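You operate a simulated robot arm through the tools that you are given. There is no shell and no other tool.

Carry out the task below with a simulated two-armed robot. There is one attempt and no reset: what you move stays moved.

## Task
Set the four brake knobs as the die card says, then jog once.

The check looks at the end state, three seconds after you hand in, the way a careful person would. Anything else that was tipped, shoved, dropped, spilled or broken makes it a failure.

## Robot
Two 7-joint arms with two-finger parallel grippers on one trunk, on a base that moves. Base frame: it is fixed to the floor where the robot stands at the start and does not move with it; the origin is under the middle of the robot, x ahead of it, y to its left, z up. Units: mm, degrees, N and s.
The left shoulder is at the start at [70, 188, 1417], the right one opposite. With the tool pointing down near the work surface each hand reaches from about 100 to 660 mm from the robot's upright axis, wherever it stands, measured 20 degrees to its own side. Places, roughly: black brake knob [500, 0, 1400]; blue extruder reset button [400, 100, 1300]; blue flow lever [600, -200, 1000]; blue latch [500, -300, 1200]; brass key [400, 300, 1200]; die card [500, 300, 900]; green brake knob [700, -400, 1400]; green-knobbed wiper lever [700, -500, 1000]; orange flow lever [700, -400, 1000]; orange latch [600, -500, 1200]; red brake knob [600, -100, 1400]; red extruder stop button [400, 200, 1300]; red lock bar [400, 300, 1100]; red marker knob [300, 500, 1300]; white main lever [500, 100, 1000]; yellow brake knob [600, -300, 1400]. Payload 3.91 kg a hand.
The tool frame of a hand sits at the grasp point between the pads (the TCP): z along the fingers, y along the line on which they close. The tips reach 30 mm beyond it. Largest opening 110 mm; finger width 20, thickness 10; the body of the gripper, 48 by 112 mm, starts 55 mm behind the TCP.
Orientation is that of the tool frame in the base frame, as a unit quaternion [x, y, z, w]. With the fingers straight down and closing along the base's y, the tool's x points along the base's -x, its y along +y and its z along -z.

## Interface
- The arms move only by the tool drive_tool. It takes "left_series", "right_series" or both (then of equal length, played together; a hand with none holds still); each is a list that holds one entry, the list of rows, each a list of 7 numbers: the gripper command, from -1 (fully open) to 1 (shut), values between in proportion, then the shift along the tool's x, y, z in cm, then the turn, a rotation vector about the tool's x, y, z in rad. In form: [[[grip, x, y, z, wx, wy, wz], ...]]. A call has 1 to 20 rows; each row shifts and turns the commanded pose from where the row before left it, along the tool's axes as they then stand. A row lasts 0.2 s, in which the tool goes at most 50 mm and 8.6 degrees; a call with a longer step from one row to the next is refused whole, and so is a gripper value outside its range. A pose out of reach is approached as far as the arm can. The call stops where the force on the tool passes 40 N (or 10 N more than at its start, if that is more) or the arm is blocked; 0.2 s more then pass. Each finger travels about 72 mm/s and halts on what it meets, pressing with about 34 N; the grip force reading is that of the motor and also rises with nothing between the fingers. The clock runs only during rows and for 0.2 s after the last one: add rows that do not move to give the fingers time. It gives the time, the measured TCP pose, the force on the tool (base axes), the opening and the grip force at its end, in the units of the frame above (readings bear some noise), with the torque about the TCP (base axes, N m) and any sound that the robot's microphone picked up.
- Cameras (640 x 400 px; columns grow to the right, rows downward): "scene" is now at [139.3, 8, 1641.8]; the picture's right is [0.09, -1.00, -0.00], its down [-0.58, -0.05, -0.81] and it looks along [0.81, 0.08, -0.59] (base axes); focal length 214 px, centre (320, 200). "left" rides on the left gripper at [72, -17, -103] in its tool frame; the picture's right is [0.23, 0.97, 0.00], its down [-0.76, 0.18, -0.62] and it looks along [-0.61, 0.14, 0.78] (tool axes); focal length 222 px, centre (320, 200). "right" rides on the right gripper at [72, 17, -103] in its tool frame; the picture's right is [-0.23, 0.97, 0.00], its down [-0.76, -0.18, -0.62] and it looks along [-0.61, -0.14, 0.78] (tool axes); focal length 222 px, centre (320, 200). There is no depth. A picture from a camera that has moved, and an enlarged one, comes with that camera's place and axes in the base frame and with its lens.
- get_image(camera): a new picture of that camera. The clock stands still meanwhile.
- raise_lower(by): slides the trunk up (or, below 0, down) by that many mm; the arms and the scene camera ride with it, the base frame stays. It gives what a move gives, with no picture.
- steer(legs): drives the robot by 1 to 6 legs, each [ahead, turn to the left] in mm and degrees, along the robot's own axes; the way and the turn of a leg run together, so that a leg with both is an arc; at most 1500 mm and 180 degrees a leg. The arms and the cameras ride along, it lands a little off, and it stops where it bumps. It gives what a move gives.
- turn_head(pan, tilt): turns the head with the scene camera to pan (to the left, within 86 degrees either way) and tilt (down, from -29 to 69), counted from straight ahead of the robot. It gives what a move gives.
- zoom(camera, box): a new picture of the part [left, top, right, bottom] of that camera's present view, enlarged. The clock stands still meanwhile.
- close_job(): hands the job in; it is judged then, once.

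Places have to be worked out from the pictures, the camera data and where the tool is seen. Open the grippers and draw the arms clear of the work before you hand the job in, unless the task says otherwise.

The tools are called after "Emit:" by a JSON object that holds its "name" and its "arguments". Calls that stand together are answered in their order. drive_tool: Moves the arms, as the interface text tells. Its arguments: {"type":"object","properties":{"left_series":{"type":"array","items":{"type":"array","items":{"type":"array","items":{"type":"number"}}}},"right_series":{"type":"array","items":{"type":"array","items":{"type":"array","items":{"type":"number"}}}}},"required":[]} The other tools are called the same way: raise_lower (by) moves the trunk up or down; steer (legs) drives the base; turn_head (pan, tilt) turns the head that bears the scene camera; get_image (camera) takes a picture; zoom (camera, box) takes an enlarged picture of a part of a camera's view; close_job () hands the job in.

At the start:

```text
time: 0.0
left_position: [315.6, 3.2, 1469.3]
left_orientation: [0.0, 1.0, 0.0, 0.0]
left_force: [-0.5, 0.9, 0.9]
left_torque: [-0.02, 0.01, 0.01]
left_gripper_width: 109.8
left_grasp_force: 0.1
right_position: [393.0, -353.0, 1513.4]
right_orientation: [0.0, 1.0, 0.0, 0.002]
right_force: [-0.6, -0.9, 1.2]
right_torque: [-0.01, 0.0, 0.04]
right_gripper_width: 110.1
right_grasp_force: 0.0
trunk travel left (down, up): [-927.0, 13.0]
robot x, y, heading: [1.1, 2.3, -0.1]
head pan, tilt (commanded): [5.4, 35.9]
```

scene: 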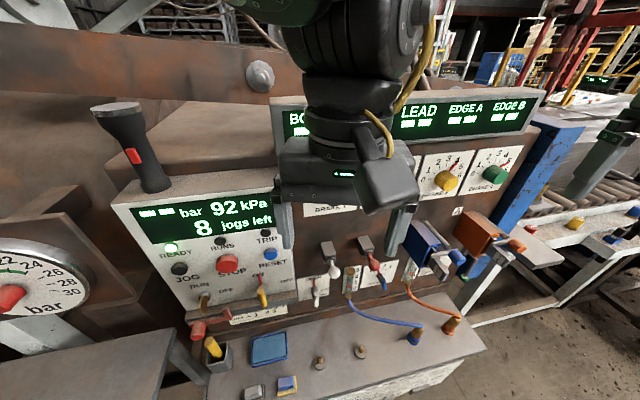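
right: 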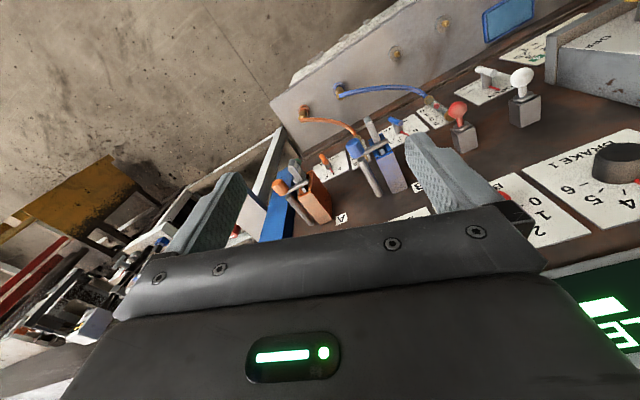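
left: 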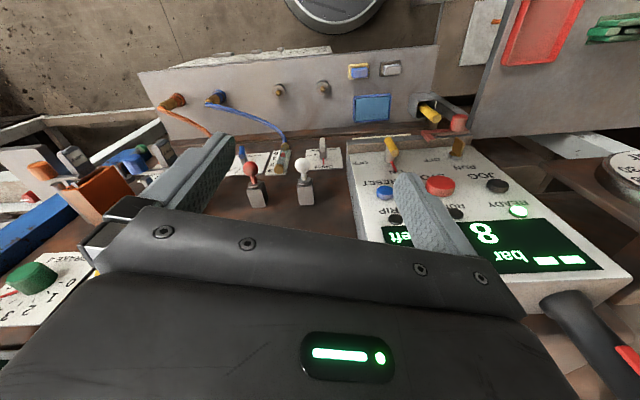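

The first views show a complex machine panel with displays, knobs, buttons and levers. I'll zoom in on several parts to read the labels before moving anything.

Emit:
{"name": "zoom", "arguments": {"camera": "scene", "box": [100, 170, 340, 330]}}

Emit:
{"name": "zoom", "arguments": {"camera": "scene", "box": [270, 80, 550, 260]}}

Emit:
{"name": "zoom", "arguments": {"camera": "scene", "box": [180, 230, 480, 400]}}

Emit:
{"name": "zoom", "arguments": {"camera": "left", "box": [140, 40, 480, 240]}}

Emit:
{"name": "zoom", "arguments": {"camera": "right", "box": [400, 0, 640, 260]}}

```text
2.50 times, centred on (220, 250) of scene
camera zoom: at [139.3, 8.0, 1641.8], right [0.09, -1.0, 0.0], down [-0.58, -0.05, -0.81], along [0.81, 0.08, -0.59], focal length 536 px, centre (570, 75)
```

zoom: 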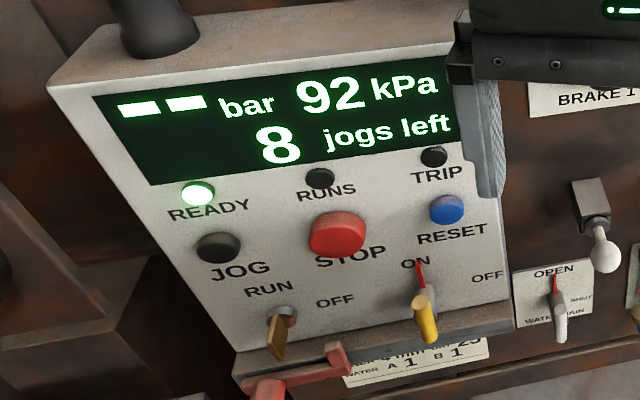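

```text
2.22 times, centred on (410, 170) of scene
camera zoom: at [139.3, 8.0, 1641.8], right [0.09, -1.0, 0.0], down [-0.58, -0.05, -0.81], along [0.81, 0.08, -0.59], focal length 477 px, centre (120, 267)
```

zoom: 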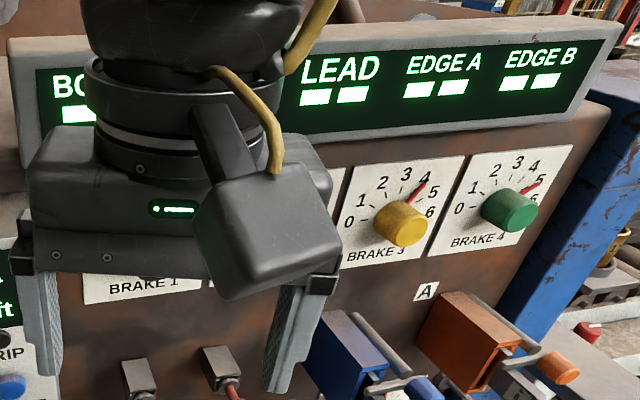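

```text
2.13 times, centred on (330, 315) of scene
camera zoom: at [139.3, 8.0, 1641.8], right [0.09, -1.0, 0.0], down [-0.58, -0.05, -0.81], along [0.81, 0.08, -0.59], focal length 458 px, centre (299, -45)
```

zoom: 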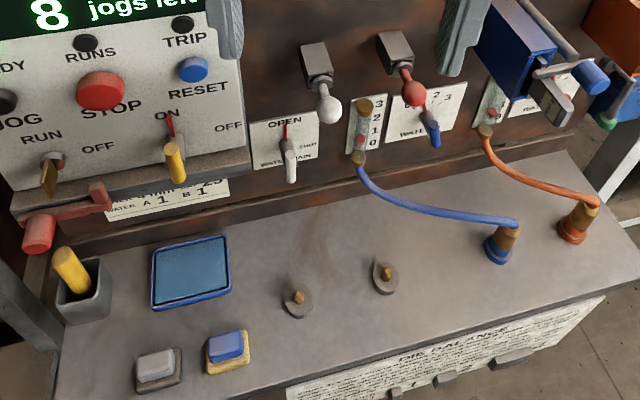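

```text
1.88 times, centred on (310, 140) of left
camera zoom: at [244.1, -14.1, 1573.7], right [-0.23, 0.97, 0.0], down [0.76, 0.18, 0.62], along [0.61, 0.14, -0.78], focal length 418 px, centre (339, 313)
```

zoom: 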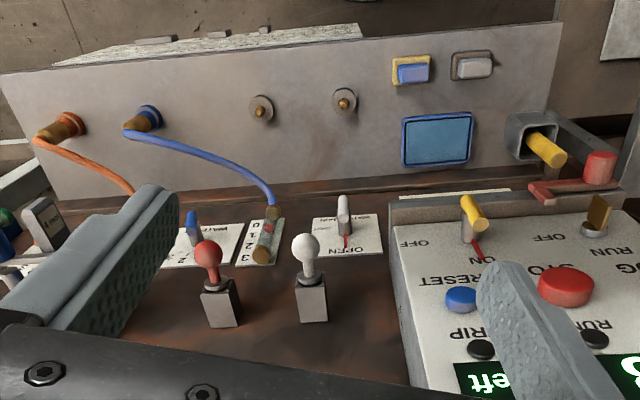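

```text
1.54 times, centred on (520, 130) of right
camera zoom: at [319.1, -335.5, 1618.0], right [0.23, 0.97, 0.0], down [0.76, -0.18, 0.63], along [0.61, -0.14, -0.78], focal length 342 px, centre (12, 308)
```

zoom: 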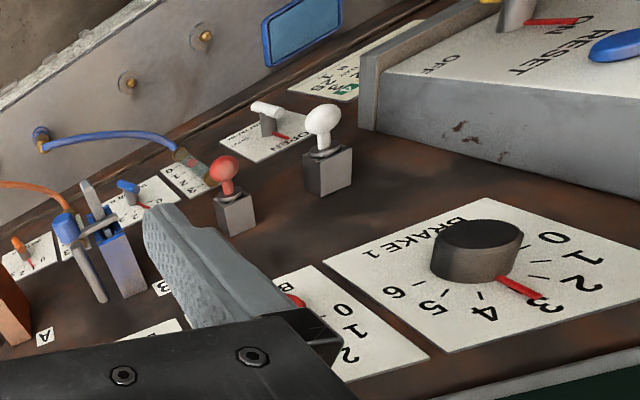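

The die card seems to be the strip under the control panel, and a "DIE BALANCE" notice is on the front of the shelf. I'll zoom further into both.

Emit:
{"name": "zoom", "arguments": {"camera": "scene", "box": [215, 290, 310, 350]}}

Emit:
{"name": "zoom", "arguments": {"camera": "left", "box": [340, 120, 480, 200]}}

Emit:
{"name": "turn_head", "arguments": {"pan": 0, "tilt": 60}}

Emit:
{"name": "get_image", "arguments": {"camera": "scene"}}

```text
6.67 times, centred on (262, 320) of scene
camera zoom: at [139.3, 8.0, 1641.8], right [0.09, -1.0, 0.0], down [-0.58, -0.05, -0.81], along [0.81, 0.08, -0.59], focal length 1430 px, centre (703, -600)
```

zoom: 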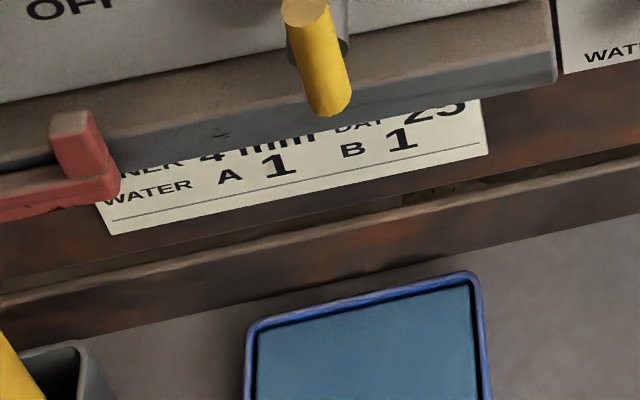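

```text
4.57 times, centred on (410, 160) of left
camera zoom: at [244.1, -14.1, 1573.7], right [-0.23, 0.97, 0.0], down [0.76, 0.18, 0.62], along [0.61, 0.14, -0.78], focal length 1015 px, centre (-91, 383)
```

zoom: 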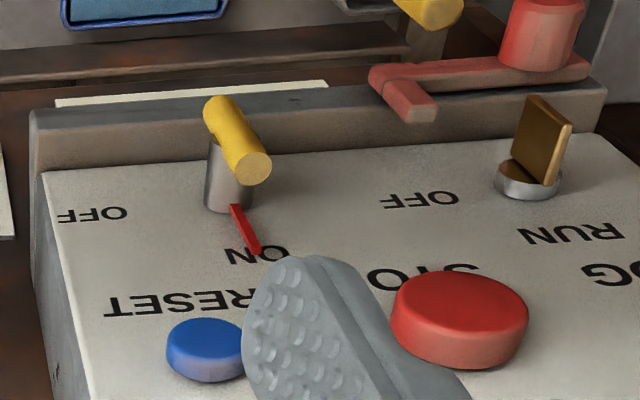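

```text
time: 0.9
left_position: [316.2, 1.4, 1468.5]
left_orientation: [0.0, 1.0, 0.0, 0.0]
left_force: [0.2, 0.2, -0.3]
left_torque: [0.01, 0.03, -0.01]
left_gripper_width: 109.9
left_grasp_force: 0.1
right_position: [392.4, -352.8, 1513.2]
right_orientation: [-0.001, 1.0, 0.001, 0.002]
right_force: [-0.5, -0.1, 0.3]
right_torque: [-0.02, 0.0, -0.02]
right_gripper_width: 109.8
right_grasp_force: 0.0
trunk travel left (down, up): [-927.0, 13.0]
robot x, y, heading: [0.6, 1.4, 0.1]
head pan, tilt (commanded): [0.0, 60.0]
```

```text
taken
camera scene: at [118.9, -0.2, 1609.0], right [0.0, -1.0, 0.0], down [-0.87, 0.0, -0.5], along [0.5, 0.0, -0.87], focal length 214 px, centre (320, 200)
```

scene: 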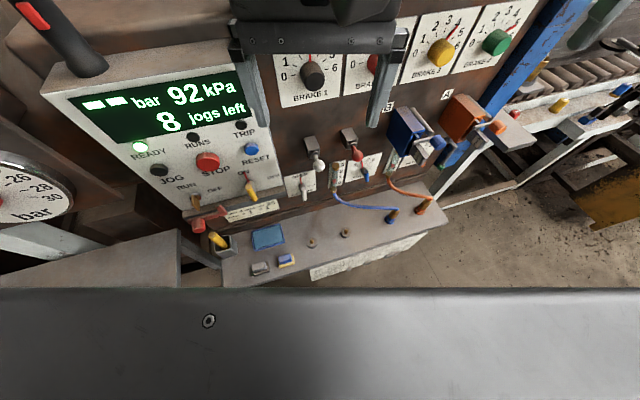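

The die card is mostly hidden under the panel's overhang, so I need a lower viewpoint. First I'll look around to both sides and out ahead to check clearance for the base and arms.

Emit:
{"name": "turn_head", "arguments": {"pan": 80, "tilt": 35}}

Emit:
{"name": "get_image", "arguments": {"camera": "scene"}}

Emit:
{"name": "turn_head", "arguments": {"pan": -80, "tilt": 35}}

Emit:
{"name": "get_image", "arguments": {"camera": "scene"}}

Emit:
{"name": "turn_head", "arguments": {"pan": -10, "tilt": 10}}

Emit:
{"name": "get_image", "arguments": {"camera": "scene"}}

```text
time: 2.4
left_position: [316.6, 2.6, 1470.5]
left_orientation: [0.0, 1.0, 0.001, 0.0]
left_force: [0.0, 1.1, 0.3]
left_torque: [0.0, 0.01, -0.02]
left_gripper_width: 110.0
left_grasp_force: 0.0
right_position: [392.1, -351.9, 1513.1]
right_orientation: [-0.001, 1.0, 0.002, 0.001]
right_force: [1.0, -0.3, 0.0]
right_torque: [0.03, 0.02, -0.03]
right_gripper_width: 110.1
right_grasp_force: 0.0
trunk travel left (down, up): [-927.0, 13.0]
robot x, y, heading: [-3.4, -0.3, 0.2]
head pan, tilt (commanded): [80.0, 35.0]
```

```text
taken
camera scene: at [67.6, 86.5, 1643.2], right [0.98, -0.17, 0.0], down [-0.1, -0.56, -0.82], along [0.14, 0.81, -0.57], focal length 214 px, centre (320, 200)
```

scene: 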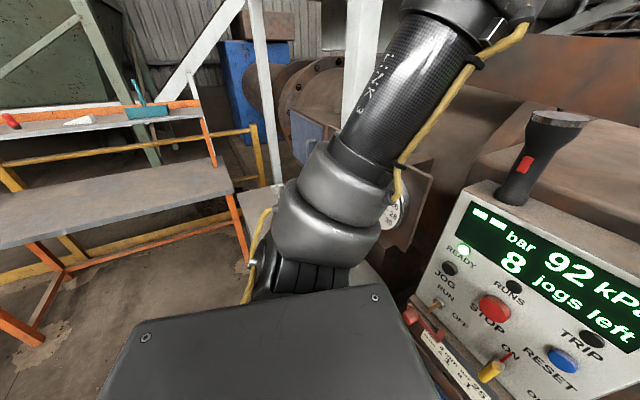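

```text
time: 4.9
left_position: [316.0, 3.7, 1470.0]
left_orientation: [-0.001, 1.0, 0.0, 0.0]
left_force: [-0.4, 0.3, 0.0]
left_torque: [0.03, -0.04, 0.01]
left_gripper_width: 110.1
left_grasp_force: 0.0
right_position: [392.0, -352.3, 1512.8]
right_orientation: [0.001, 1.0, 0.002, 0.002]
right_force: [-0.1, -0.2, 0.1]
right_torque: [-0.02, 0.04, 0.01]
right_gripper_width: 109.9
right_grasp_force: 0.0
trunk travel left (down, up): [-927.0, 13.0]
robot x, y, heading: [1.2, 0.3, 0.1]
head pan, tilt (commanded): [-80.0, 35.0]
```

```text
taken
camera scene: at [67.5, -86.9, 1643.2], right [-0.98, -0.17, 0.0], down [-0.1, 0.56, -0.82], along [0.14, -0.81, -0.57], focal length 214 px, centre (320, 200)
```

scene: 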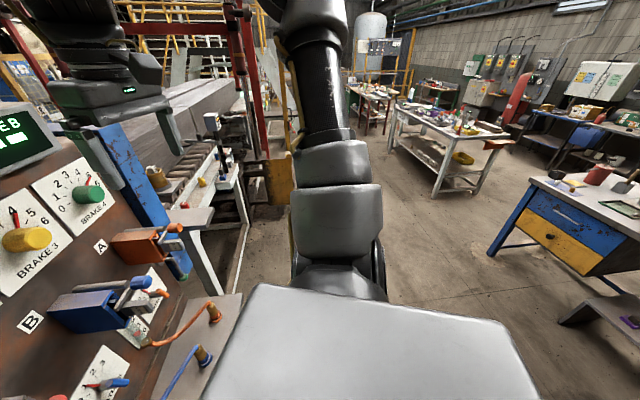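

```text
time: 6.3
left_position: [315.5, 3.2, 1469.7]
left_orientation: [0.0, 1.0, 0.0, 0.0]
left_force: [0.4, 0.4, -0.3]
left_torque: [0.0, -0.02, 0.02]
left_gripper_width: 109.9
left_grasp_force: 0.1
right_position: [391.4, -352.6, 1513.5]
right_orientation: [0.0, 1.0, 0.002, 0.002]
right_force: [-0.1, 0.0, 0.6]
right_torque: [-0.02, 0.04, 0.03]
right_gripper_width: 110.2
right_grasp_force: 0.1
trunk travel left (down, up): [-927.0, 13.0]
robot x, y, heading: [-1.4, -0.8, -0.2]
head pan, tilt (commanded): [-10.0, 10.0]
```

```text
taken
camera scene: at [143.8, -16.5, 1683.3], right [-0.17, -0.98, 0.0], down [-0.17, 0.03, -0.98], along [0.97, -0.17, -0.17], focal length 214 px, centre (320, 200)
```

scene: 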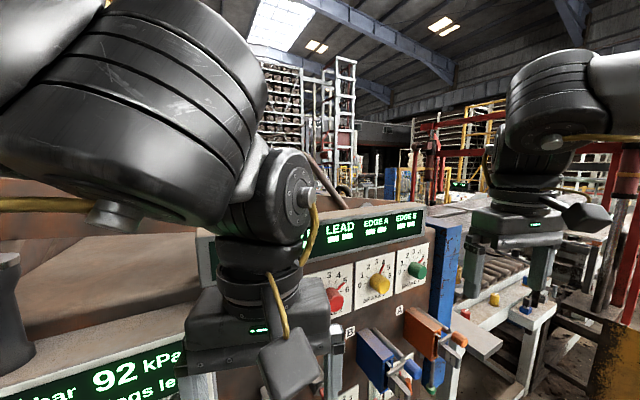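

Floor behind looks clear within what I can see. I'll back off 350 mm so the arms are clear of the panel before lowering the trunk to read the card and notice.

Emit:
{"name": "steer", "arguments": {"legs": [[-350, 0]]}}

Emit:
{"name": "turn_head", "arguments": {"pan": 0, "tilt": 30}}

Emit:
{"name": "get_image", "arguments": {"camera": "scene"}}

Emit:
{"name": "get_image", "arguments": {"camera": "left"}}

Emit:
{"name": "get_image", "arguments": {"camera": "right"}}

```text
time: 8.6
left_position: [-32.2, 2.9, 1470.4]
left_orientation: [-0.001, 1.0, -0.001, -0.001]
left_force: [0.7, -0.6, 0.3]
left_torque: [-0.01, 0.02, 0.04]
left_gripper_width: 110.0
left_grasp_force: 0.1
right_position: [44.0, -353.1, 1512.8]
right_orientation: [-0.002, 1.0, 0.002, 0.0]
right_force: [-0.8, -0.6, -0.5]
right_torque: [-0.01, 0.01, 0.0]
right_gripper_width: 109.9
right_grasp_force: 0.0
trunk travel left (down, up): [-927.0, 13.0]
robot x, y, heading: [-352.0, -0.6, 0.4]
head pan, tilt (commanded): [-10.0, 10.0]
```

```text
time: 9.4
left_position: [-35.7, 2.8, 1470.0]
left_orientation: [-0.002, 1.0, 0.0, 0.0]
left_force: [-0.4, 1.6, 0.2]
left_torque: [0.03, 0.0, 0.0]
left_gripper_width: 109.9
left_grasp_force: 0.0
right_position: [40.4, -352.1, 1513.7]
right_orientation: [-0.002, 1.0, 0.001, 0.002]
right_force: [-0.2, -0.7, -0.1]
right_torque: [0.01, 0.01, -0.02]
right_gripper_width: 109.9
right_grasp_force: 0.0
trunk travel left (down, up): [-927.0, 13.0]
robot x, y, heading: [-355.2, 2.6, -0.1]
head pan, tilt (commanded): [0.0, 30.0]
```

```text
taken
camera scene: at [-210.1, -0.3, 1651.1], right [0.0, -1.0, 0.0], down [-0.5, 0.0, -0.87], along [0.87, 0.0, -0.5], focal length 214 px, centre (320, 200)
```

scene: 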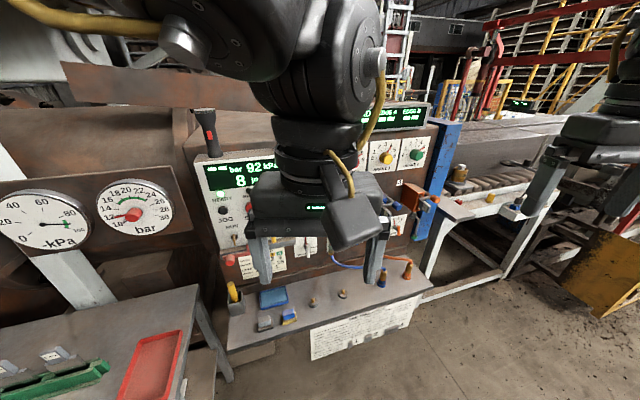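

```text
taken
camera left: at [-108.4, -14.0, 1573.7], right [-0.23, 0.97, 0.0], down [0.76, 0.18, 0.62], along [0.61, 0.14, -0.78], focal length 222 px, centre (320, 200)
```

left: 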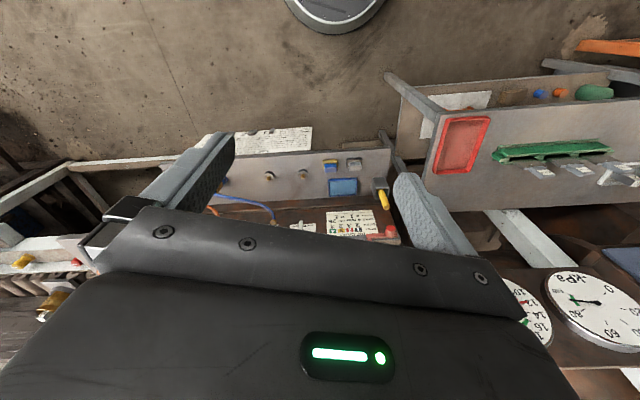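

```text
taken
camera right: at [-32.6, -335.1, 1618.0], right [0.22, 0.97, 0.0], down [0.76, -0.18, 0.63], along [0.61, -0.14, -0.78], focal length 222 px, centre (320, 200)
```

right: 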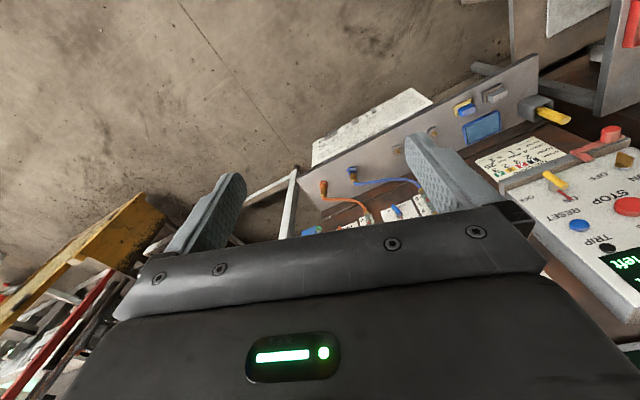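

The whole die card and the notice are now in view from several cameras. I'll zoom on each.

Emit:
{"name": "zoom", "arguments": {"camera": "scene", "box": [225, 235, 305, 285]}}

Emit:
{"name": "zoom", "arguments": {"camera": "left", "box": [310, 195, 390, 245]}}

Emit:
{"name": "zoom", "arguments": {"camera": "right", "box": [460, 110, 560, 190]}}

Emit:
{"name": "zoom", "arguments": {"camera": "scene", "box": [300, 290, 430, 370]}}

Emit:
{"name": "zoom", "arguments": {"camera": "right", "box": [300, 70, 440, 170]}}

```text
8.00 times, centred on (265, 260) of scene
camera zoom: at [-210.1, -0.3, 1651.1], right [0.0, -1.0, 0.0], down [-0.5, 0.0, -0.87], along [0.87, 0.0, -0.5], focal length 1716 px, centre (760, -280)
```

zoom: 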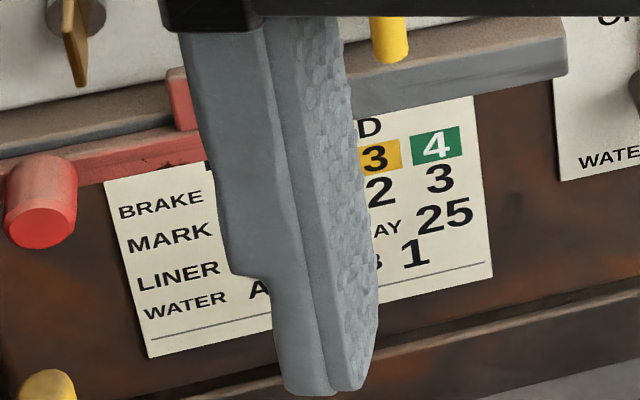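

```text
8.00 times, centred on (350, 220) of left
camera zoom: at [-108.4, -14.0, 1573.7], right [-0.23, 0.97, 0.0], down [0.76, 0.18, 0.62], along [0.61, 0.14, -0.78], focal length 1777 px, centre (80, 40)
```

zoom: 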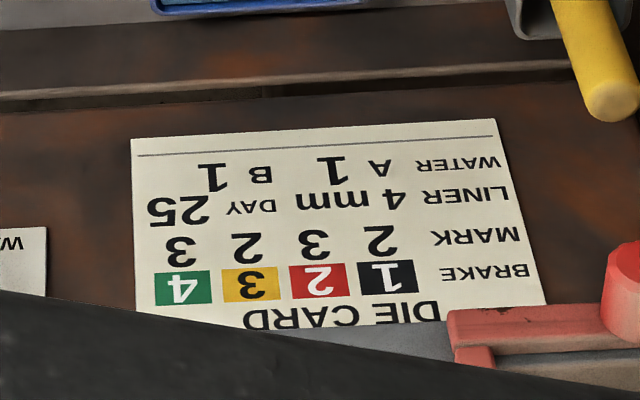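

```text
5.00 times, centred on (510, 150) of right
camera zoom: at [-32.6, -335.1, 1618.0], right [0.22, 0.97, 0.0], down [0.76, -0.18, 0.63], along [0.61, -0.14, -0.78], focal length 1111 px, centre (-630, 450)
```

zoom: 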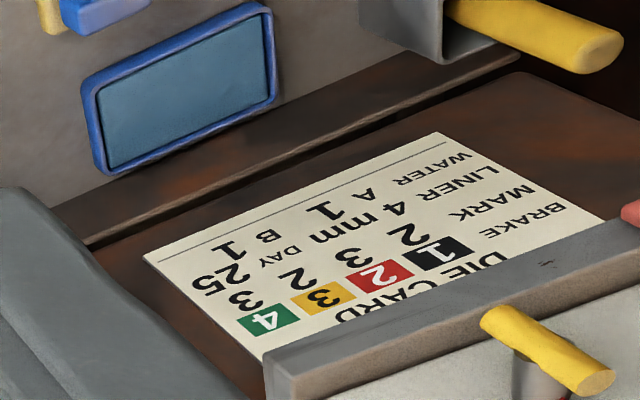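

```text
4.92 times, centred on (365, 330) of scene
camera zoom: at [-210.1, -0.3, 1651.1], right [0.0, -1.0, 0.0], down [-0.5, 0.0, -0.87], along [0.87, 0.0, -0.5], focal length 1056 px, centre (98, -440)
```

zoom: 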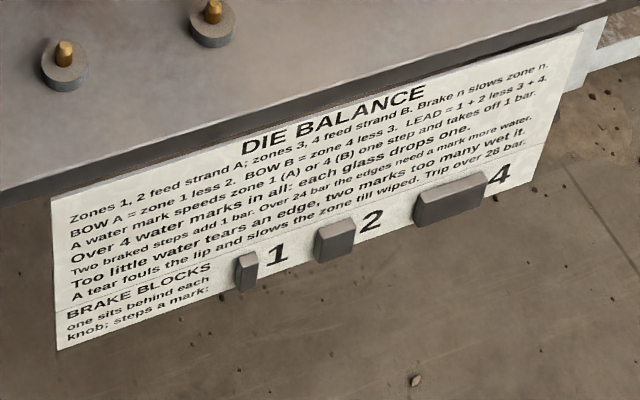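

```text
4.00 times, centred on (370, 120) of right
camera zoom: at [-32.6, -335.1, 1618.0], right [0.22, 0.97, 0.0], down [0.76, -0.18, 0.63], along [0.61, -0.14, -0.78], focal length 888 px, centre (120, 520)
```

zoom: 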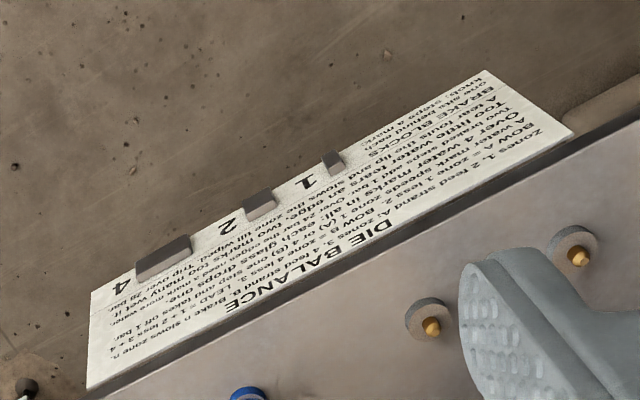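

The die card reads MARK: brake 1 → 2, brake 2 → 3, brake 3 → 2, brake 4 → 3 (liner 4 mm, day 25, water A 1, B 1). The panel wall runs diagonally, facing roughly heading +22°, so I'll drive in free floor to a spot square in front of the knobs but still well back.

Emit:
{"name": "steer", "arguments": {"legs": [[0, -76], [385, 0], [0, 98]]}}

Emit:
{"name": "turn_head", "arguments": {"pan": 0, "tilt": 25}}

Emit:
{"name": "get_image", "arguments": {"camera": "scene"}}

```text
time: 19.2
left_position: [32.3, -253.0, 1470.6]
left_orientation: [-0.19, 0.982, -0.001, -0.001]
left_force: [0.2, 0.3, -0.2]
left_torque: [0.0, 0.03, 0.01]
left_gripper_width: 110.1
left_grasp_force: 0.1
right_position: [234.2, -555.6, 1513.4]
right_orientation: [-0.19, 0.982, 0.002, 0.002]
right_force: [-0.3, -0.3, -0.1]
right_torque: [0.01, 0.02, -0.03]
right_gripper_width: 109.8
right_grasp_force: 0.0
trunk travel left (down, up): [-927.0, 13.0]
robot x, y, heading: [-261.4, -375.2, 21.7]
head pan, tilt (commanded): [0.0, 30.0]
```

```text
time: 19.9
left_position: [32.8, -253.4, 1470.3]
left_orientation: [-0.19, 0.982, 0.0, 0.0]
left_force: [0.6, -0.1, -0.5]
left_torque: [-0.01, -0.01, -0.03]
left_gripper_width: 110.2
left_grasp_force: 0.0
right_position: [234.5, -554.7, 1513.5]
right_orientation: [-0.191, 0.982, 0.003, 0.002]
right_force: [0.0, 0.0, 0.6]
right_torque: [0.0, 0.0, 0.01]
right_gripper_width: 110.0
right_grasp_force: 0.1
trunk travel left (down, up): [-927.0, 13.0]
robot x, y, heading: [-261.1, -376.0, 22.0]
head pan, tilt (commanded): [0.0, 25.0]
```

```text
taken
camera scene: at [-126.8, -321.2, 1659.0], right [0.37, -0.93, 0.0], down [-0.39, -0.16, -0.91], along [0.84, 0.34, -0.42], focal length 214 px, centre (320, 200)
```

scene: 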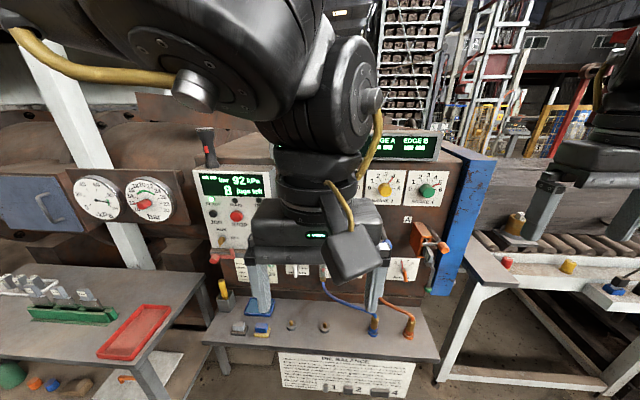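

I'm now facing the wall from about 0.9 m. The left arm blocks the view, so I'll move the left hand forward and to the left in the free space, then view again.

Emit:
{"name": "drive_tool", "arguments": {"left_series": [[[-1, -2, 4.5, 0, 0, 0, 0], [-1, -2, 4.5, 0, 0, 0, 0], [-1, -2, 4.5, 0, 0, 0, 0], [-1, -2, 4.5, 0, 0, 0, 0], [-1, -2, 4.5, 0, 0, 0, 0], [-1, -2, 4.5, 0, 0, 0, 0]]]}}

Emit:
{"name": "get_image", "arguments": {"camera": "scene"}}

```text
time: 21.3
left_position: [35.6, -48.1, 1440.1]
left_orientation: [-0.192, 0.981, -0.002, -0.001]
left_force: [0.0, 0.5, 0.6]
left_torque: [-0.03, 0.03, -0.05]
left_gripper_width: 109.8
left_grasp_force: 0.1
left hand out of reach, approached as far as the arm can: row 4, 5, 6
right_position: [236.6, -548.5, 1513.1]
right_orientation: [-0.191, 0.982, 0.0, 0.0]
right_force: [-0.3, 1.7, 0.5]
right_torque: [-0.1, 0.0, 0.0]
right_gripper_width: 110.0
right_grasp_force: 0.1
trunk travel left (down, up): [-927.0, 13.0]
robot x, y, heading: [-264.0, -373.2, 22.3]
head pan, tilt (commanded): [0.0, 25.0]
```

```text
taken
camera scene: at [-124.7, -314.4, 1658.6], right [0.37, -0.93, 0.0], down [-0.39, -0.16, -0.91], along [0.84, 0.34, -0.43], focal length 214 px, centre (320, 200)
```

scene: 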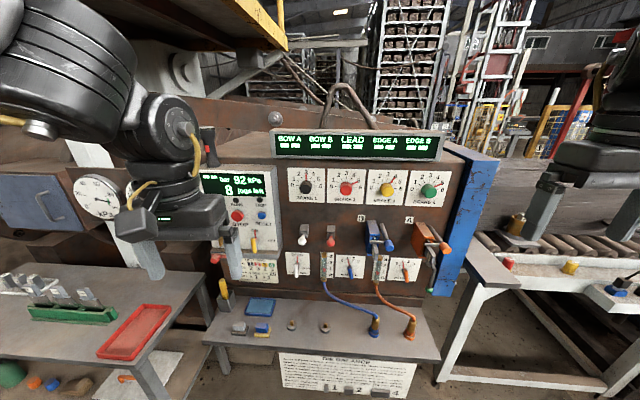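

Now the panel is clear. I'll zoom in on the dials, the displays and the water levers.

Emit:
{"name": "zoom", "arguments": {"camera": "scene", "box": [280, 155, 450, 215]}}

Emit:
{"name": "zoom", "arguments": {"camera": "scene", "box": [280, 210, 450, 300]}}

Emit:
{"name": "zoom", "arguments": {"camera": "scene", "box": [195, 160, 295, 260]}}

Emit:
{"name": "zoom", "arguments": {"camera": "scene", "box": [270, 345, 420, 400]}}

```text
3.76 times, centred on (365, 185) of scene
camera zoom: at [-124.7, -314.4, 1658.6], right [0.37, -0.93, 0.0], down [-0.39, -0.16, -0.91], along [0.84, 0.34, -0.43], focal length 807 px, centre (151, 256)
```

zoom: 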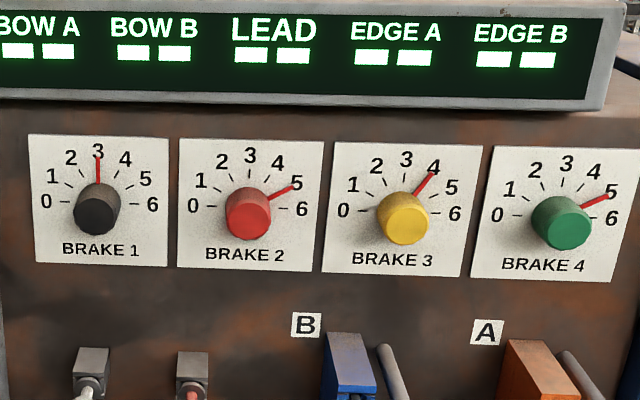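

```text
3.76 times, centred on (365, 255) of scene
camera zoom: at [-124.7, -314.4, 1658.6], right [0.37, -0.93, 0.0], down [-0.39, -0.16, -0.91], along [0.84, 0.34, -0.43], focal length 807 px, centre (151, -7)
```

zoom: 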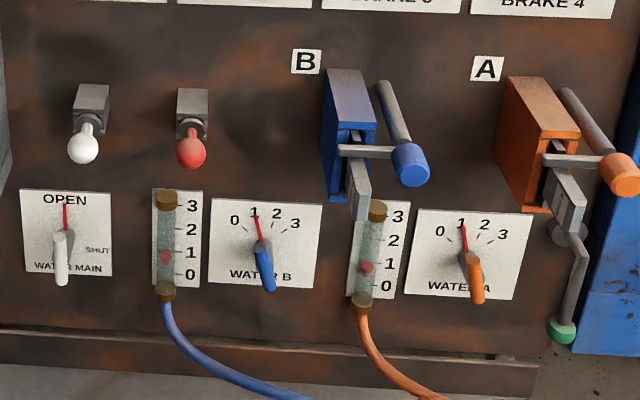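

```text
4.00 times, centred on (245, 210) of scene
camera zoom: at [-124.7, -314.4, 1658.6], right [0.37, -0.93, 0.0], down [-0.39, -0.16, -0.91], along [0.84, 0.34, -0.43], focal length 858 px, centre (620, 160)
```

zoom: 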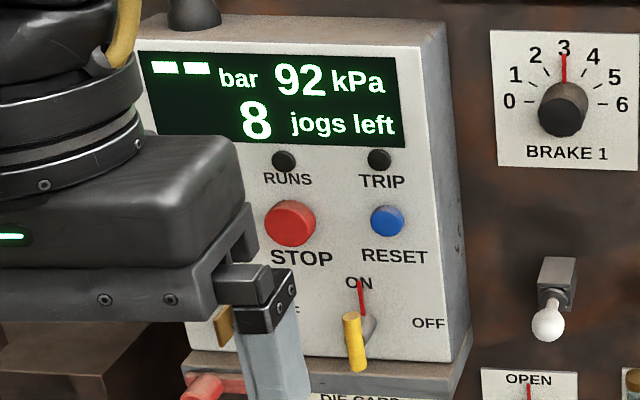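

```text
4.27 times, centred on (345, 372) of scene
camera zoom: at [-124.7, -314.4, 1658.6], right [0.37, -0.93, 0.0], down [-0.39, -0.16, -0.91], along [0.84, 0.34, -0.43], focal length 915 px, centre (213, -536)
```

zoom: 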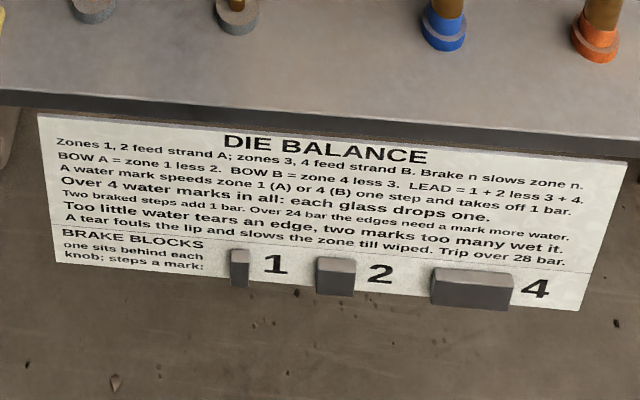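

Brakes now stand at 3, 5, 4, 5 and need to go to 2, 3, 2, 3, so all turn counter-clockwise (30° per mark); water levers are already at 1/1 and READY is lit. I'll pitch the right hand to point forward while still far from the wall, moving it slightly forward and to the middle, and draw the left hand back a bit.

Emit:
{"name": "drive_tool", "arguments": {"right_series": [[[-1, -1.4, 1.4, 0.9, 0, -0.1428, 0], [-1, -1.258, 1.4, 1.09, 0, -0.1428, 0], [-1, -1.09, 1.4, 1.258, 0, -0.1428, 0], [-1, -0.9, 1.4, 1.4, 0, -0.1428, 0], [-1, -0.691, 1.4, 1.514, 0, -0.1428, 0], [-1, -0.469, 1.4, 1.597, 0, -0.1428, 0], [-1, -0.237, 1.4, 1.647, 0, -0.1428, 0], [-1, 0, 1.4, 1.665, 0, -0.1428, 0], [-1, 0.237, 1.4, 1.647, 0, -0.1428, 0], [-1, 0.47, 1.4, 1.597, 0, -0.1428, 0], [-1, 0.692, 1.4, 1.514, 0, -0.1428, 0], [-1, 0, 0, 0, 0, 0, 0]]], "left_series": [[[-1, 1, 0, 0, 0, 0, 0], [-1, 1, 0, 0, 0, 0, 0], [-1, 1, 0, 0, 0, 0, 0], [-1, 1, 0, 0, 0, 0, 0], [-1, 1, 0, 0, 0, 0, 0], [-1, 1, 0, 0, 0, 0, 0], [-1, 0, 0, 0, 0, 0, 0], [-1, 0, 0, 0, 0, 0, 0], [-1, 0, 0, 0, 0, 0, 0], [-1, 0, 0, 0, 0, 0, 0], [-1, 0, 0, 0, 0, 0, 0], [-1, 0, 0, 0, 0, 0, 0]]]}}

Emit:
{"name": "get_image", "arguments": {"camera": "scene"}}

Emit:
{"name": "get_image", "arguments": {"camera": "right"}}

```text
time: 23.9
left_position: [-24.2, -75.4, 1442.2]
left_orientation: [-0.191, 0.982, -0.001, 0.001]
left_force: [-1.0, -0.6, -0.3]
left_torque: [-0.03, -0.02, 0.0]
left_gripper_width: 110.0
left_grasp_force: 0.0
right_position: [371.4, -386.9, 1430.4]
right_orientation: [-0.167, 0.716, 0.142, 0.663]
right_force: [-0.2, -0.4, 0.1]
right_torque: [0.01, -0.02, 0.01]
right_gripper_width: 109.8
right_grasp_force: 0.0
right hand out of reach, approached as far as the arm can: row 5, 6, 7, 8, 9, 10
trunk travel left (down, up): [-927.0, 13.0]
robot x, y, heading: [-261.7, -375.5, 22.0]
head pan, tilt (commanded): [0.0, 25.0]
```

```text
taken
camera scene: at [-128.6, -319.2, 1659.1], right [0.37, -0.93, 0.0], down [-0.39, -0.16, -0.91], along [0.84, 0.34, -0.42], focal length 214 px, centre (320, 200)
```

scene: 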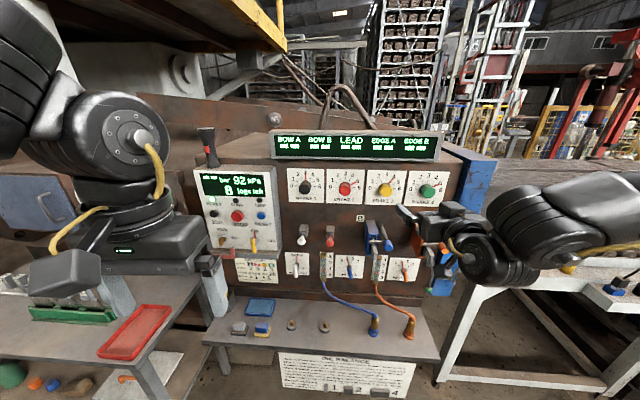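

```text
taken
camera right: at [265.9, -418.5, 1367.3], right [-0.4, 0.89, 0.21], down [-0.44, -0.39, 0.81], along [0.81, 0.23, 0.54], focal length 222 px, centre (320, 200)
```

right: 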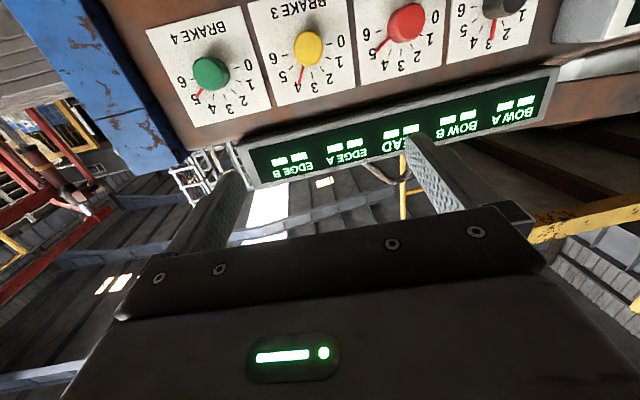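

The right hand now points roughly forward at the wall, and triangulation puts the knobs about 152 mm apart at z≈1360 with the wall normal at about 17.5°. I'll turn the robot to that heading and advance 200 mm, which still leaves ~100 mm between fingertips and knob faces.

Emit:
{"name": "steer", "arguments": {"legs": [[0, -4.5], [200, 0]]}}

Emit:
{"name": "get_image", "arguments": {"camera": "scene"}}

Emit:
{"name": "get_image", "arguments": {"camera": "right"}}

```text
time: 26.0
left_position: [184.3, -37.9, 1443.6]
left_orientation: [-0.152, 0.988, 0.001, 0.002]
left_force: [0.5, 0.9, 0.1]
left_torque: [0.0, -0.02, 0.01]
left_gripper_width: 110.0
left_grasp_force: 0.2
right_position: [554.2, -379.3, 1431.1]
right_orientation: [-0.138, 0.721, 0.116, 0.669]
right_force: [-0.9, 0.0, 0.1]
right_torque: [0.0, 0.02, -0.01]
right_gripper_width: 109.9
right_grasp_force: 0.0
trunk travel left (down, up): [-927.0, 13.0]
robot x, y, heading: [-73.3, -309.2, 17.4]
head pan, tilt (commanded): [0.0, 25.0]
```

```text
taken
camera scene: at [61.0, -273.4, 1659.6], right [0.3, -0.95, 0.0], down [-0.4, -0.13, -0.91], along [0.87, 0.27, -0.42], focal length 214 px, centre (320, 200)
```

scene: 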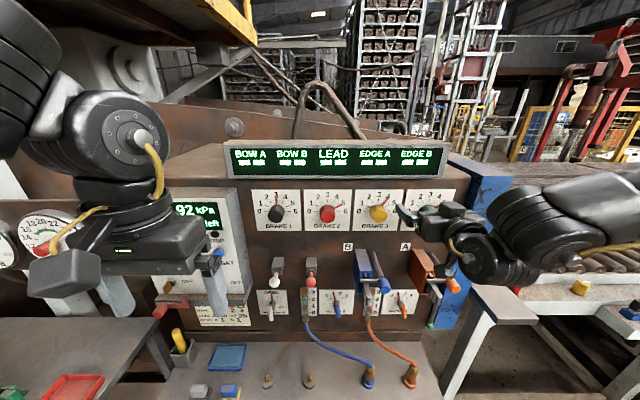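

```text
taken
camera right: at [447.3, -402.7, 1368.8], right [-0.33, 0.92, 0.21], down [-0.47, -0.35, 0.81], along [0.82, 0.17, 0.55], focal length 222 px, centre (320, 200)
```

right: 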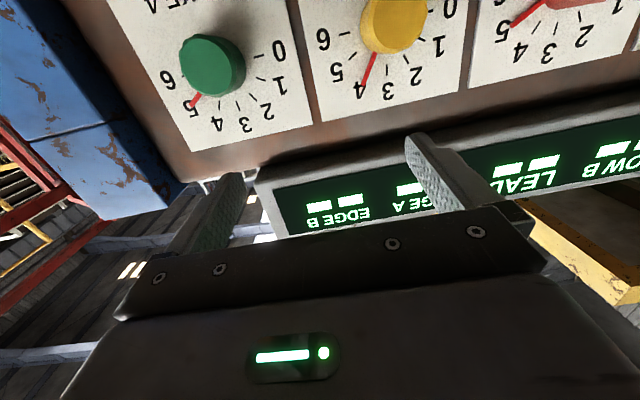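

The robot now faces the panel squarely. I'll zoom on the dials to measure knob positions precisely in this view.

Emit:
{"name": "zoom", "arguments": {"camera": "scene", "box": [245, 180, 465, 250]}}

Emit:
{"name": "zoom", "arguments": {"camera": "right", "box": [100, 0, 480, 180]}}

```text
2.91 times, centred on (355, 215) of scene
camera zoom: at [61.0, -273.4, 1659.6], right [0.3, -0.95, 0.0], down [-0.4, -0.13, -0.91], along [0.87, 0.27, -0.42], focal length 624 px, centre (218, 156)
```

zoom: 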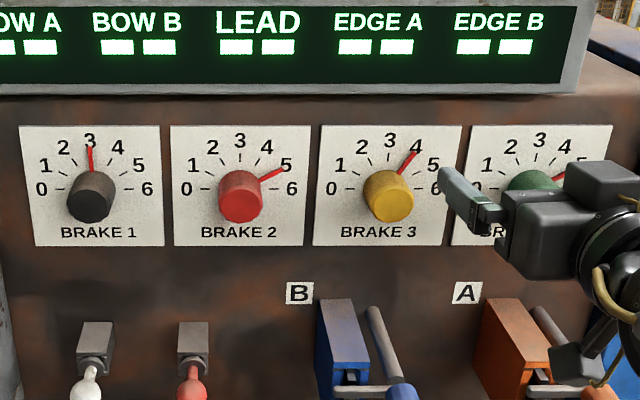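

```text
1.68 times, centred on (290, 90) of right
camera zoom: at [447.3, -402.7, 1368.8], right [-0.33, 0.92, 0.21], down [-0.47, -0.35, 0.81], along [0.82, 0.17, 0.55], focal length 374 px, centre (370, 385)
```

zoom: 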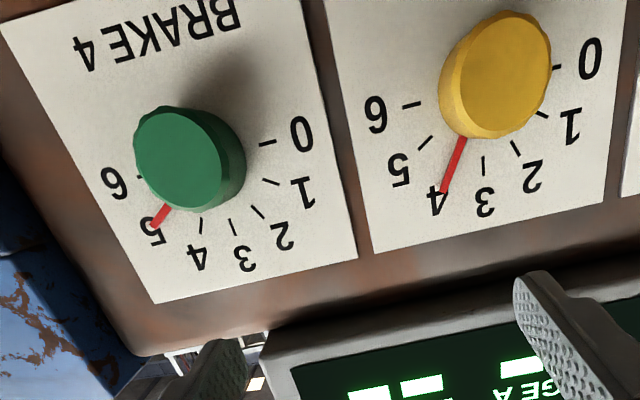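

Measured knob centres are at along-wall spacing ~151 mm, z≈1359, with knob faces about 70 mm ahead of the right fingertips. I'll square the right tool to the wall and move it in front of the yellow knob (brake 3), keeping the stand-off.

Emit:
{"name": "drive_tool", "arguments": {"right_series": [[[-1, 0, 0, 0, 0.0559, -0.0772, 0.0196], [-1, 2.4, 2.53, 0, 0, 0, 0], [-1, 2.4, 2.53, 0, 0, 0, 0], [-1, 2.4, 2.53, 0, 0, 0, 0], [-1, 0, 0, 0, 0, 0, 0], [-1, 0, 0, 0, 0, 0, 0]]]}}

Emit:
{"name": "get_image", "arguments": {"camera": "right"}}

Emit:
{"name": "get_image", "arguments": {"camera": "scene"}}

```text
time: 27.4
left_position: [188.6, -36.2, 1443.6]
left_orientation: [-0.152, 0.988, 0.0, 0.001]
left_force: [0.1, 0.2, -0.6]
left_torque: [-0.03, -0.01, -0.02]
left_gripper_width: 109.9
left_grasp_force: 0.1
right_position: [548.9, -318.5, 1357.9]
right_orientation: [-0.108, 0.701, 0.107, 0.697]
right_force: [-0.3, -0.4, 0.8]
right_torque: [0.0, -0.03, 0.03]
right_gripper_width: 110.0
right_grasp_force: 0.0
right hand out of reach, approached as far as the arm can: row 1
trunk travel left (down, up): [-927.0, 13.0]
robot x, y, heading: [-71.3, -320.4, 17.7]
head pan, tilt (commanded): [0.0, 25.0]
```

```text
taken
camera right: at [445.4, -333.2, 1286.8], right [-0.29, 0.93, 0.23], down [-0.54, -0.36, 0.77], along [0.79, 0.1, 0.6], focal length 222 px, centre (320, 200)
```

right: 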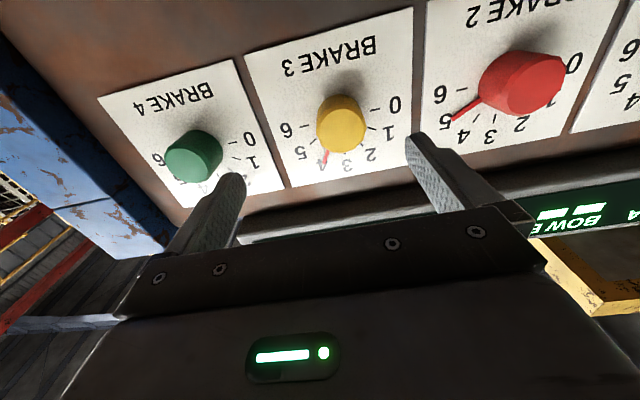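

```text
taken
camera scene: at [65.5, -272.2, 1659.1], right [0.3, -0.95, 0.0], down [-0.4, -0.13, -0.91], along [0.86, 0.27, -0.42], focal length 214 px, centre (320, 200)
```

scene: 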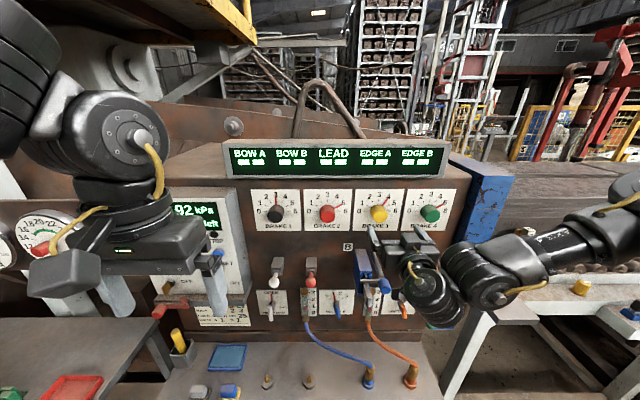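

The tool is square to the wall; the wrist picture shows the yellow knob about 22 mm left of the tool axis and ~88 mm ahead. I'll shift left 22 mm, roll 30° clockwise (perpendicular to the pointer at 4) and advance 40 mm, then re-check.

Emit:
{"name": "drive_tool", "arguments": {"right_series": [[[-1, 0, 2.2, 0, 0, 0, 0], [-1, 0, 0, 0, 0, 0, 0.131], [-1, 0, 0, 0, 0, 0, 0.131], [-1, 0, 0, 0, 0, 0, 0.131], [-1, 0, 0, 0, 0, 0, 0.1306], [-1, 0, 0, 2, 0, 0, 0], [-1, 0, 0, 2, 0, 0, 0], [-1, 0, 0, 0, 0, 0, 0], [-1, 0, 0, 0, 0, 0, 0]]]}}

Emit:
{"name": "get_image", "arguments": {"camera": "right"}}

Emit:
{"name": "get_image", "arguments": {"camera": "scene"}}

```text
time: 29.4
left_position: [188.5, -35.8, 1443.0]
left_orientation: [-0.152, 0.988, 0.0, 0.001]
left_force: [-1.2, -0.5, 0.1]
left_torque: [-0.01, -0.04, 0.0]
left_gripper_width: 109.7
left_grasp_force: 0.0
right_position: [585.9, -304.1, 1369.6]
right_orientation: [0.076, 0.705, 0.284, 0.645]
right_force: [0.2, 1.3, -0.6]
right_torque: [-0.01, -0.01, -0.02]
right_gripper_width: 109.9
right_grasp_force: 0.1
right hand out of reach, approached as far as the arm can: row 1, 6, 7
trunk travel left (down, up): [-927.0, 13.0]
robot x, y, heading: [-72.1, -314.3, 17.6]
head pan, tilt (commanded): [0.0, 25.0]
```

```text
taken
camera right: at [471.7, -286.4, 1317.1], right [-0.22, 0.7, 0.68], down [-0.43, -0.7, 0.57], along [0.88, -0.17, 0.45], focal length 222 px, centre (320, 200)
```

right: 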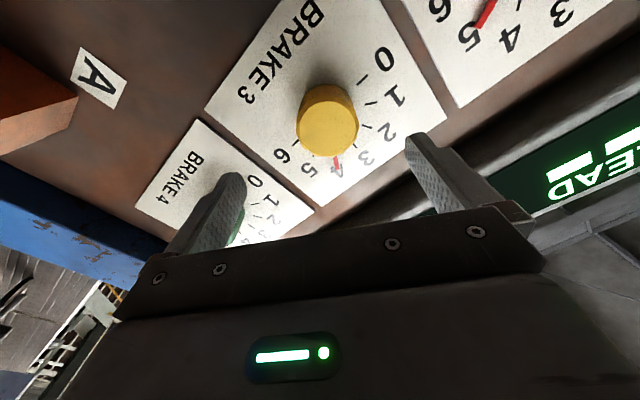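

```text
taken
camera scene: at [66.5, -271.5, 1659.0], right [0.3, -0.95, 0.0], down [-0.4, -0.13, -0.91], along [0.86, 0.27, -0.42], focal length 214 px, centre (320, 200)
```

scene: 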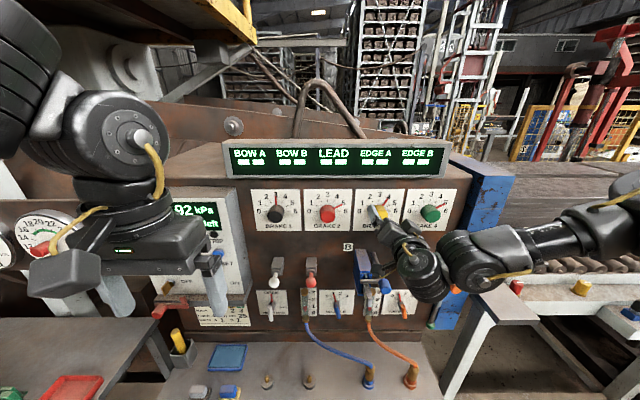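

The hand is about 15 mm right and 8 mm above the knob axis; the controller reported limited reach. I'll try again with small steps towards the knob axis to see whether the arm can get there.

Emit:
{"name": "drive_tool", "arguments": {"right_series": [[[-1, 0.5, 0.31, 0, 0, 0, 0], [-1, 0.5, 0.31, 0, 0, 0, 0], [-1, 0.5, 0.3, 0, 0, 0, 0], [-1, 0, 0, 0, 0, 0, 0], [-1, 0, 0, 0, 0, 0, 0]]]}}

Emit:
{"name": "get_image", "arguments": {"camera": "right"}}

```text
time: 30.6
left_position: [189.3, -36.6, 1442.3]
left_orientation: [-0.152, 0.988, 0.0, 0.0]
left_force: [-0.2, -0.3, -0.2]
left_torque: [0.0, 0.0, 0.01]
left_gripper_width: 109.9
left_grasp_force: 0.1
right_position: [586.9, -304.8, 1369.6]
right_orientation: [0.077, 0.705, 0.284, 0.645]
right_force: [-0.6, 0.1, -0.1]
right_torque: [0.0, 0.0, -0.02]
right_gripper_width: 109.9
right_grasp_force: 0.1
right hand out of reach, approached as far as the arm can: row 1, 2, 3
trunk travel left (down, up): [-927.0, 13.0]
robot x, y, heading: [-70.8, -316.6, 17.6]
head pan, tilt (commanded): [0.0, 25.0]
```

```text
taken
camera right: at [471.7, -286.4, 1317.0], right [-0.22, 0.7, 0.68], down [-0.43, -0.7, 0.57], along [0.88, -0.17, 0.45], focal length 222 px, centre (320, 200)
```

right: 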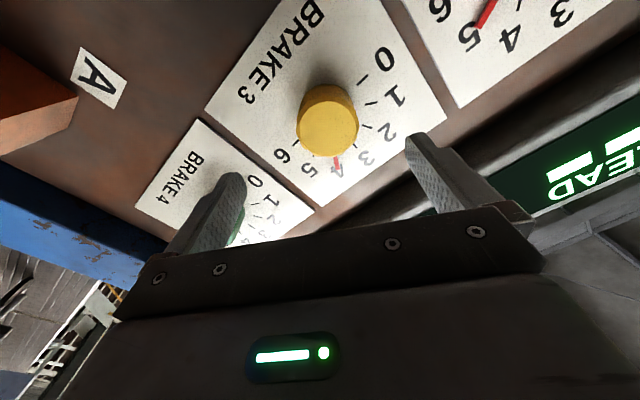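

The arm is at a joint limit with the elbow folded outward; straightening the arm should free it. I'll back the base 110 mm so the arm works more extended, then re-extend the hand.

Emit:
{"name": "steer", "arguments": {"legs": [[-110, 0]]}}

Emit:
{"name": "drive_tool", "arguments": {"right_series": [[[-1, 0, 0, 2, 0, 0, 0], [-1, 0, 0, 2, 0, 0, 0], [-1, 0, 0, 2, 0, 0, 0], [-1, 0, 0, 2, 0, 0, 0], [-1, 0, 0, 0, 0, 0, 0], [-1, 0, 0, 0, 0, 0, 0]]]}}

Emit:
{"name": "get_image", "arguments": {"camera": "right"}}

Emit:
{"name": "get_image", "arguments": {"camera": "scene"}}

```text
time: 31.8
left_position: [89.9, -67.9, 1441.0]
left_orientation: [-0.152, 0.988, 0.0, -0.001]
left_force: [1.0, 1.0, 0.1]
left_torque: [0.02, 0.06, -0.04]
left_gripper_width: 110.0
left_grasp_force: 0.1
right_position: [486.5, -336.2, 1364.8]
right_orientation: [0.078, 0.707, 0.283, 0.644]
right_force: [0.6, 0.3, 0.9]
right_torque: [0.02, -0.01, 0.01]
right_gripper_width: 110.3
right_grasp_force: 0.0
trunk travel left (down, up): [-927.0, 13.0]
robot x, y, heading: [-169.3, -346.2, 17.3]
head pan, tilt (commanded): [0.0, 25.0]
```

```text
time: 33.2
left_position: [84.7, -69.2, 1442.0]
left_orientation: [-0.152, 0.988, 0.0, 0.0]
left_force: [-0.1, 0.8, 0.1]
left_torque: [0.0, -0.01, 0.01]
left_gripper_width: 109.8
left_grasp_force: 0.1
right_position: [556.9, -336.8, 1381.7]
right_orientation: [0.077, 0.705, 0.284, 0.646]
right_force: [0.1, -0.1, 0.0]
right_torque: [-0.01, 0.01, -0.02]
right_gripper_width: 110.1
right_grasp_force: 0.0
right hand out of reach, approached as far as the arm can: row 1, 2, 3, 4
trunk travel left (down, up): [-927.0, 13.0]
robot x, y, heading: [-174.1, -346.0, 17.4]
head pan, tilt (commanded): [0.0, 25.0]
```

```text
taken
camera right: at [442.2, -317.6, 1329.7], right [-0.22, 0.7, 0.68], down [-0.43, -0.7, 0.57], along [0.88, -0.17, 0.45], focal length 222 px, centre (320, 200)
```

right: 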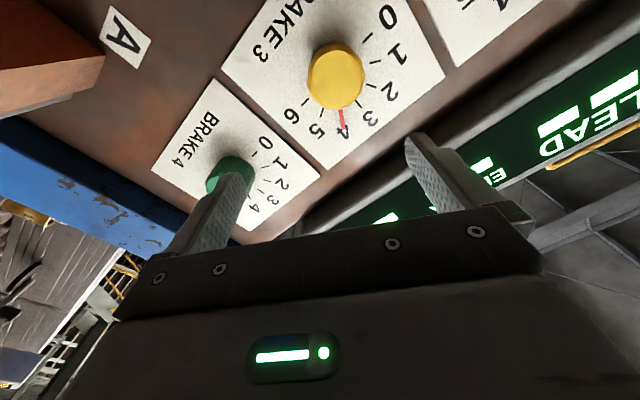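

```text
taken
camera scene: at [-38.7, -304.8, 1659.0], right [0.3, -0.95, 0.0], down [-0.4, -0.13, -0.91], along [0.86, 0.27, -0.42], focal length 214 px, centre (320, 200)
```

scene: 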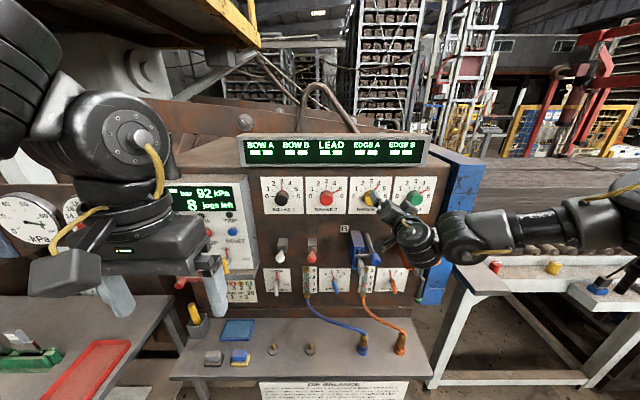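

Extending pushed the hand right and up, so the wrist seems to be at a limit with the elbow winged out. I'll look closely at the right arm's posture before choosing how to fix it.

Emit:
{"name": "turn_head", "arguments": {"pan": -40, "tilt": 25}}

Emit:
{"name": "get_image", "arguments": {"camera": "scene"}}

```text
time: 34.2
left_position: [85.5, -69.2, 1441.4]
left_orientation: [-0.152, 0.988, 0.001, 0.0]
left_force: [-0.2, 0.2, -0.4]
left_torque: [0.0, -0.01, -0.02]
left_gripper_width: 110.0
left_grasp_force: 0.1
right_position: [558.3, -334.3, 1381.6]
right_orientation: [0.078, 0.705, 0.284, 0.645]
right_force: [0.2, 0.4, 0.0]
right_torque: [-0.02, -0.02, 0.02]
right_gripper_width: 110.1
right_grasp_force: 0.1
trunk travel left (down, up): [-927.0, 13.0]
robot x, y, heading: [-178.8, -346.8, 17.3]
head pan, tilt (commanded): [-40.0, 25.0]
```

```text
taken
camera scene: at [-40.6, -367.3, 1658.9], right [-0.38, -0.92, 0.0], down [-0.39, 0.16, -0.91], along [0.84, -0.35, -0.42], focal length 214 px, centre (320, 200)
```

scene: 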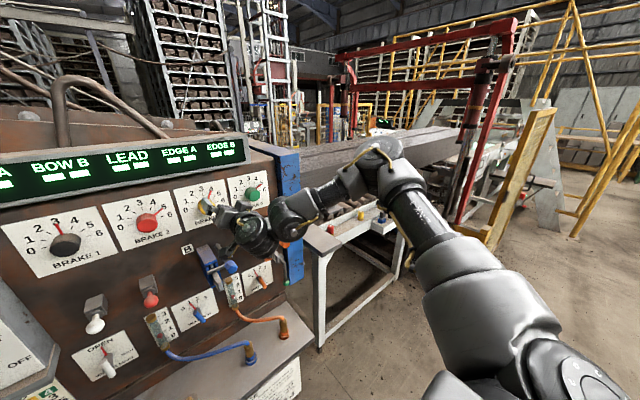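

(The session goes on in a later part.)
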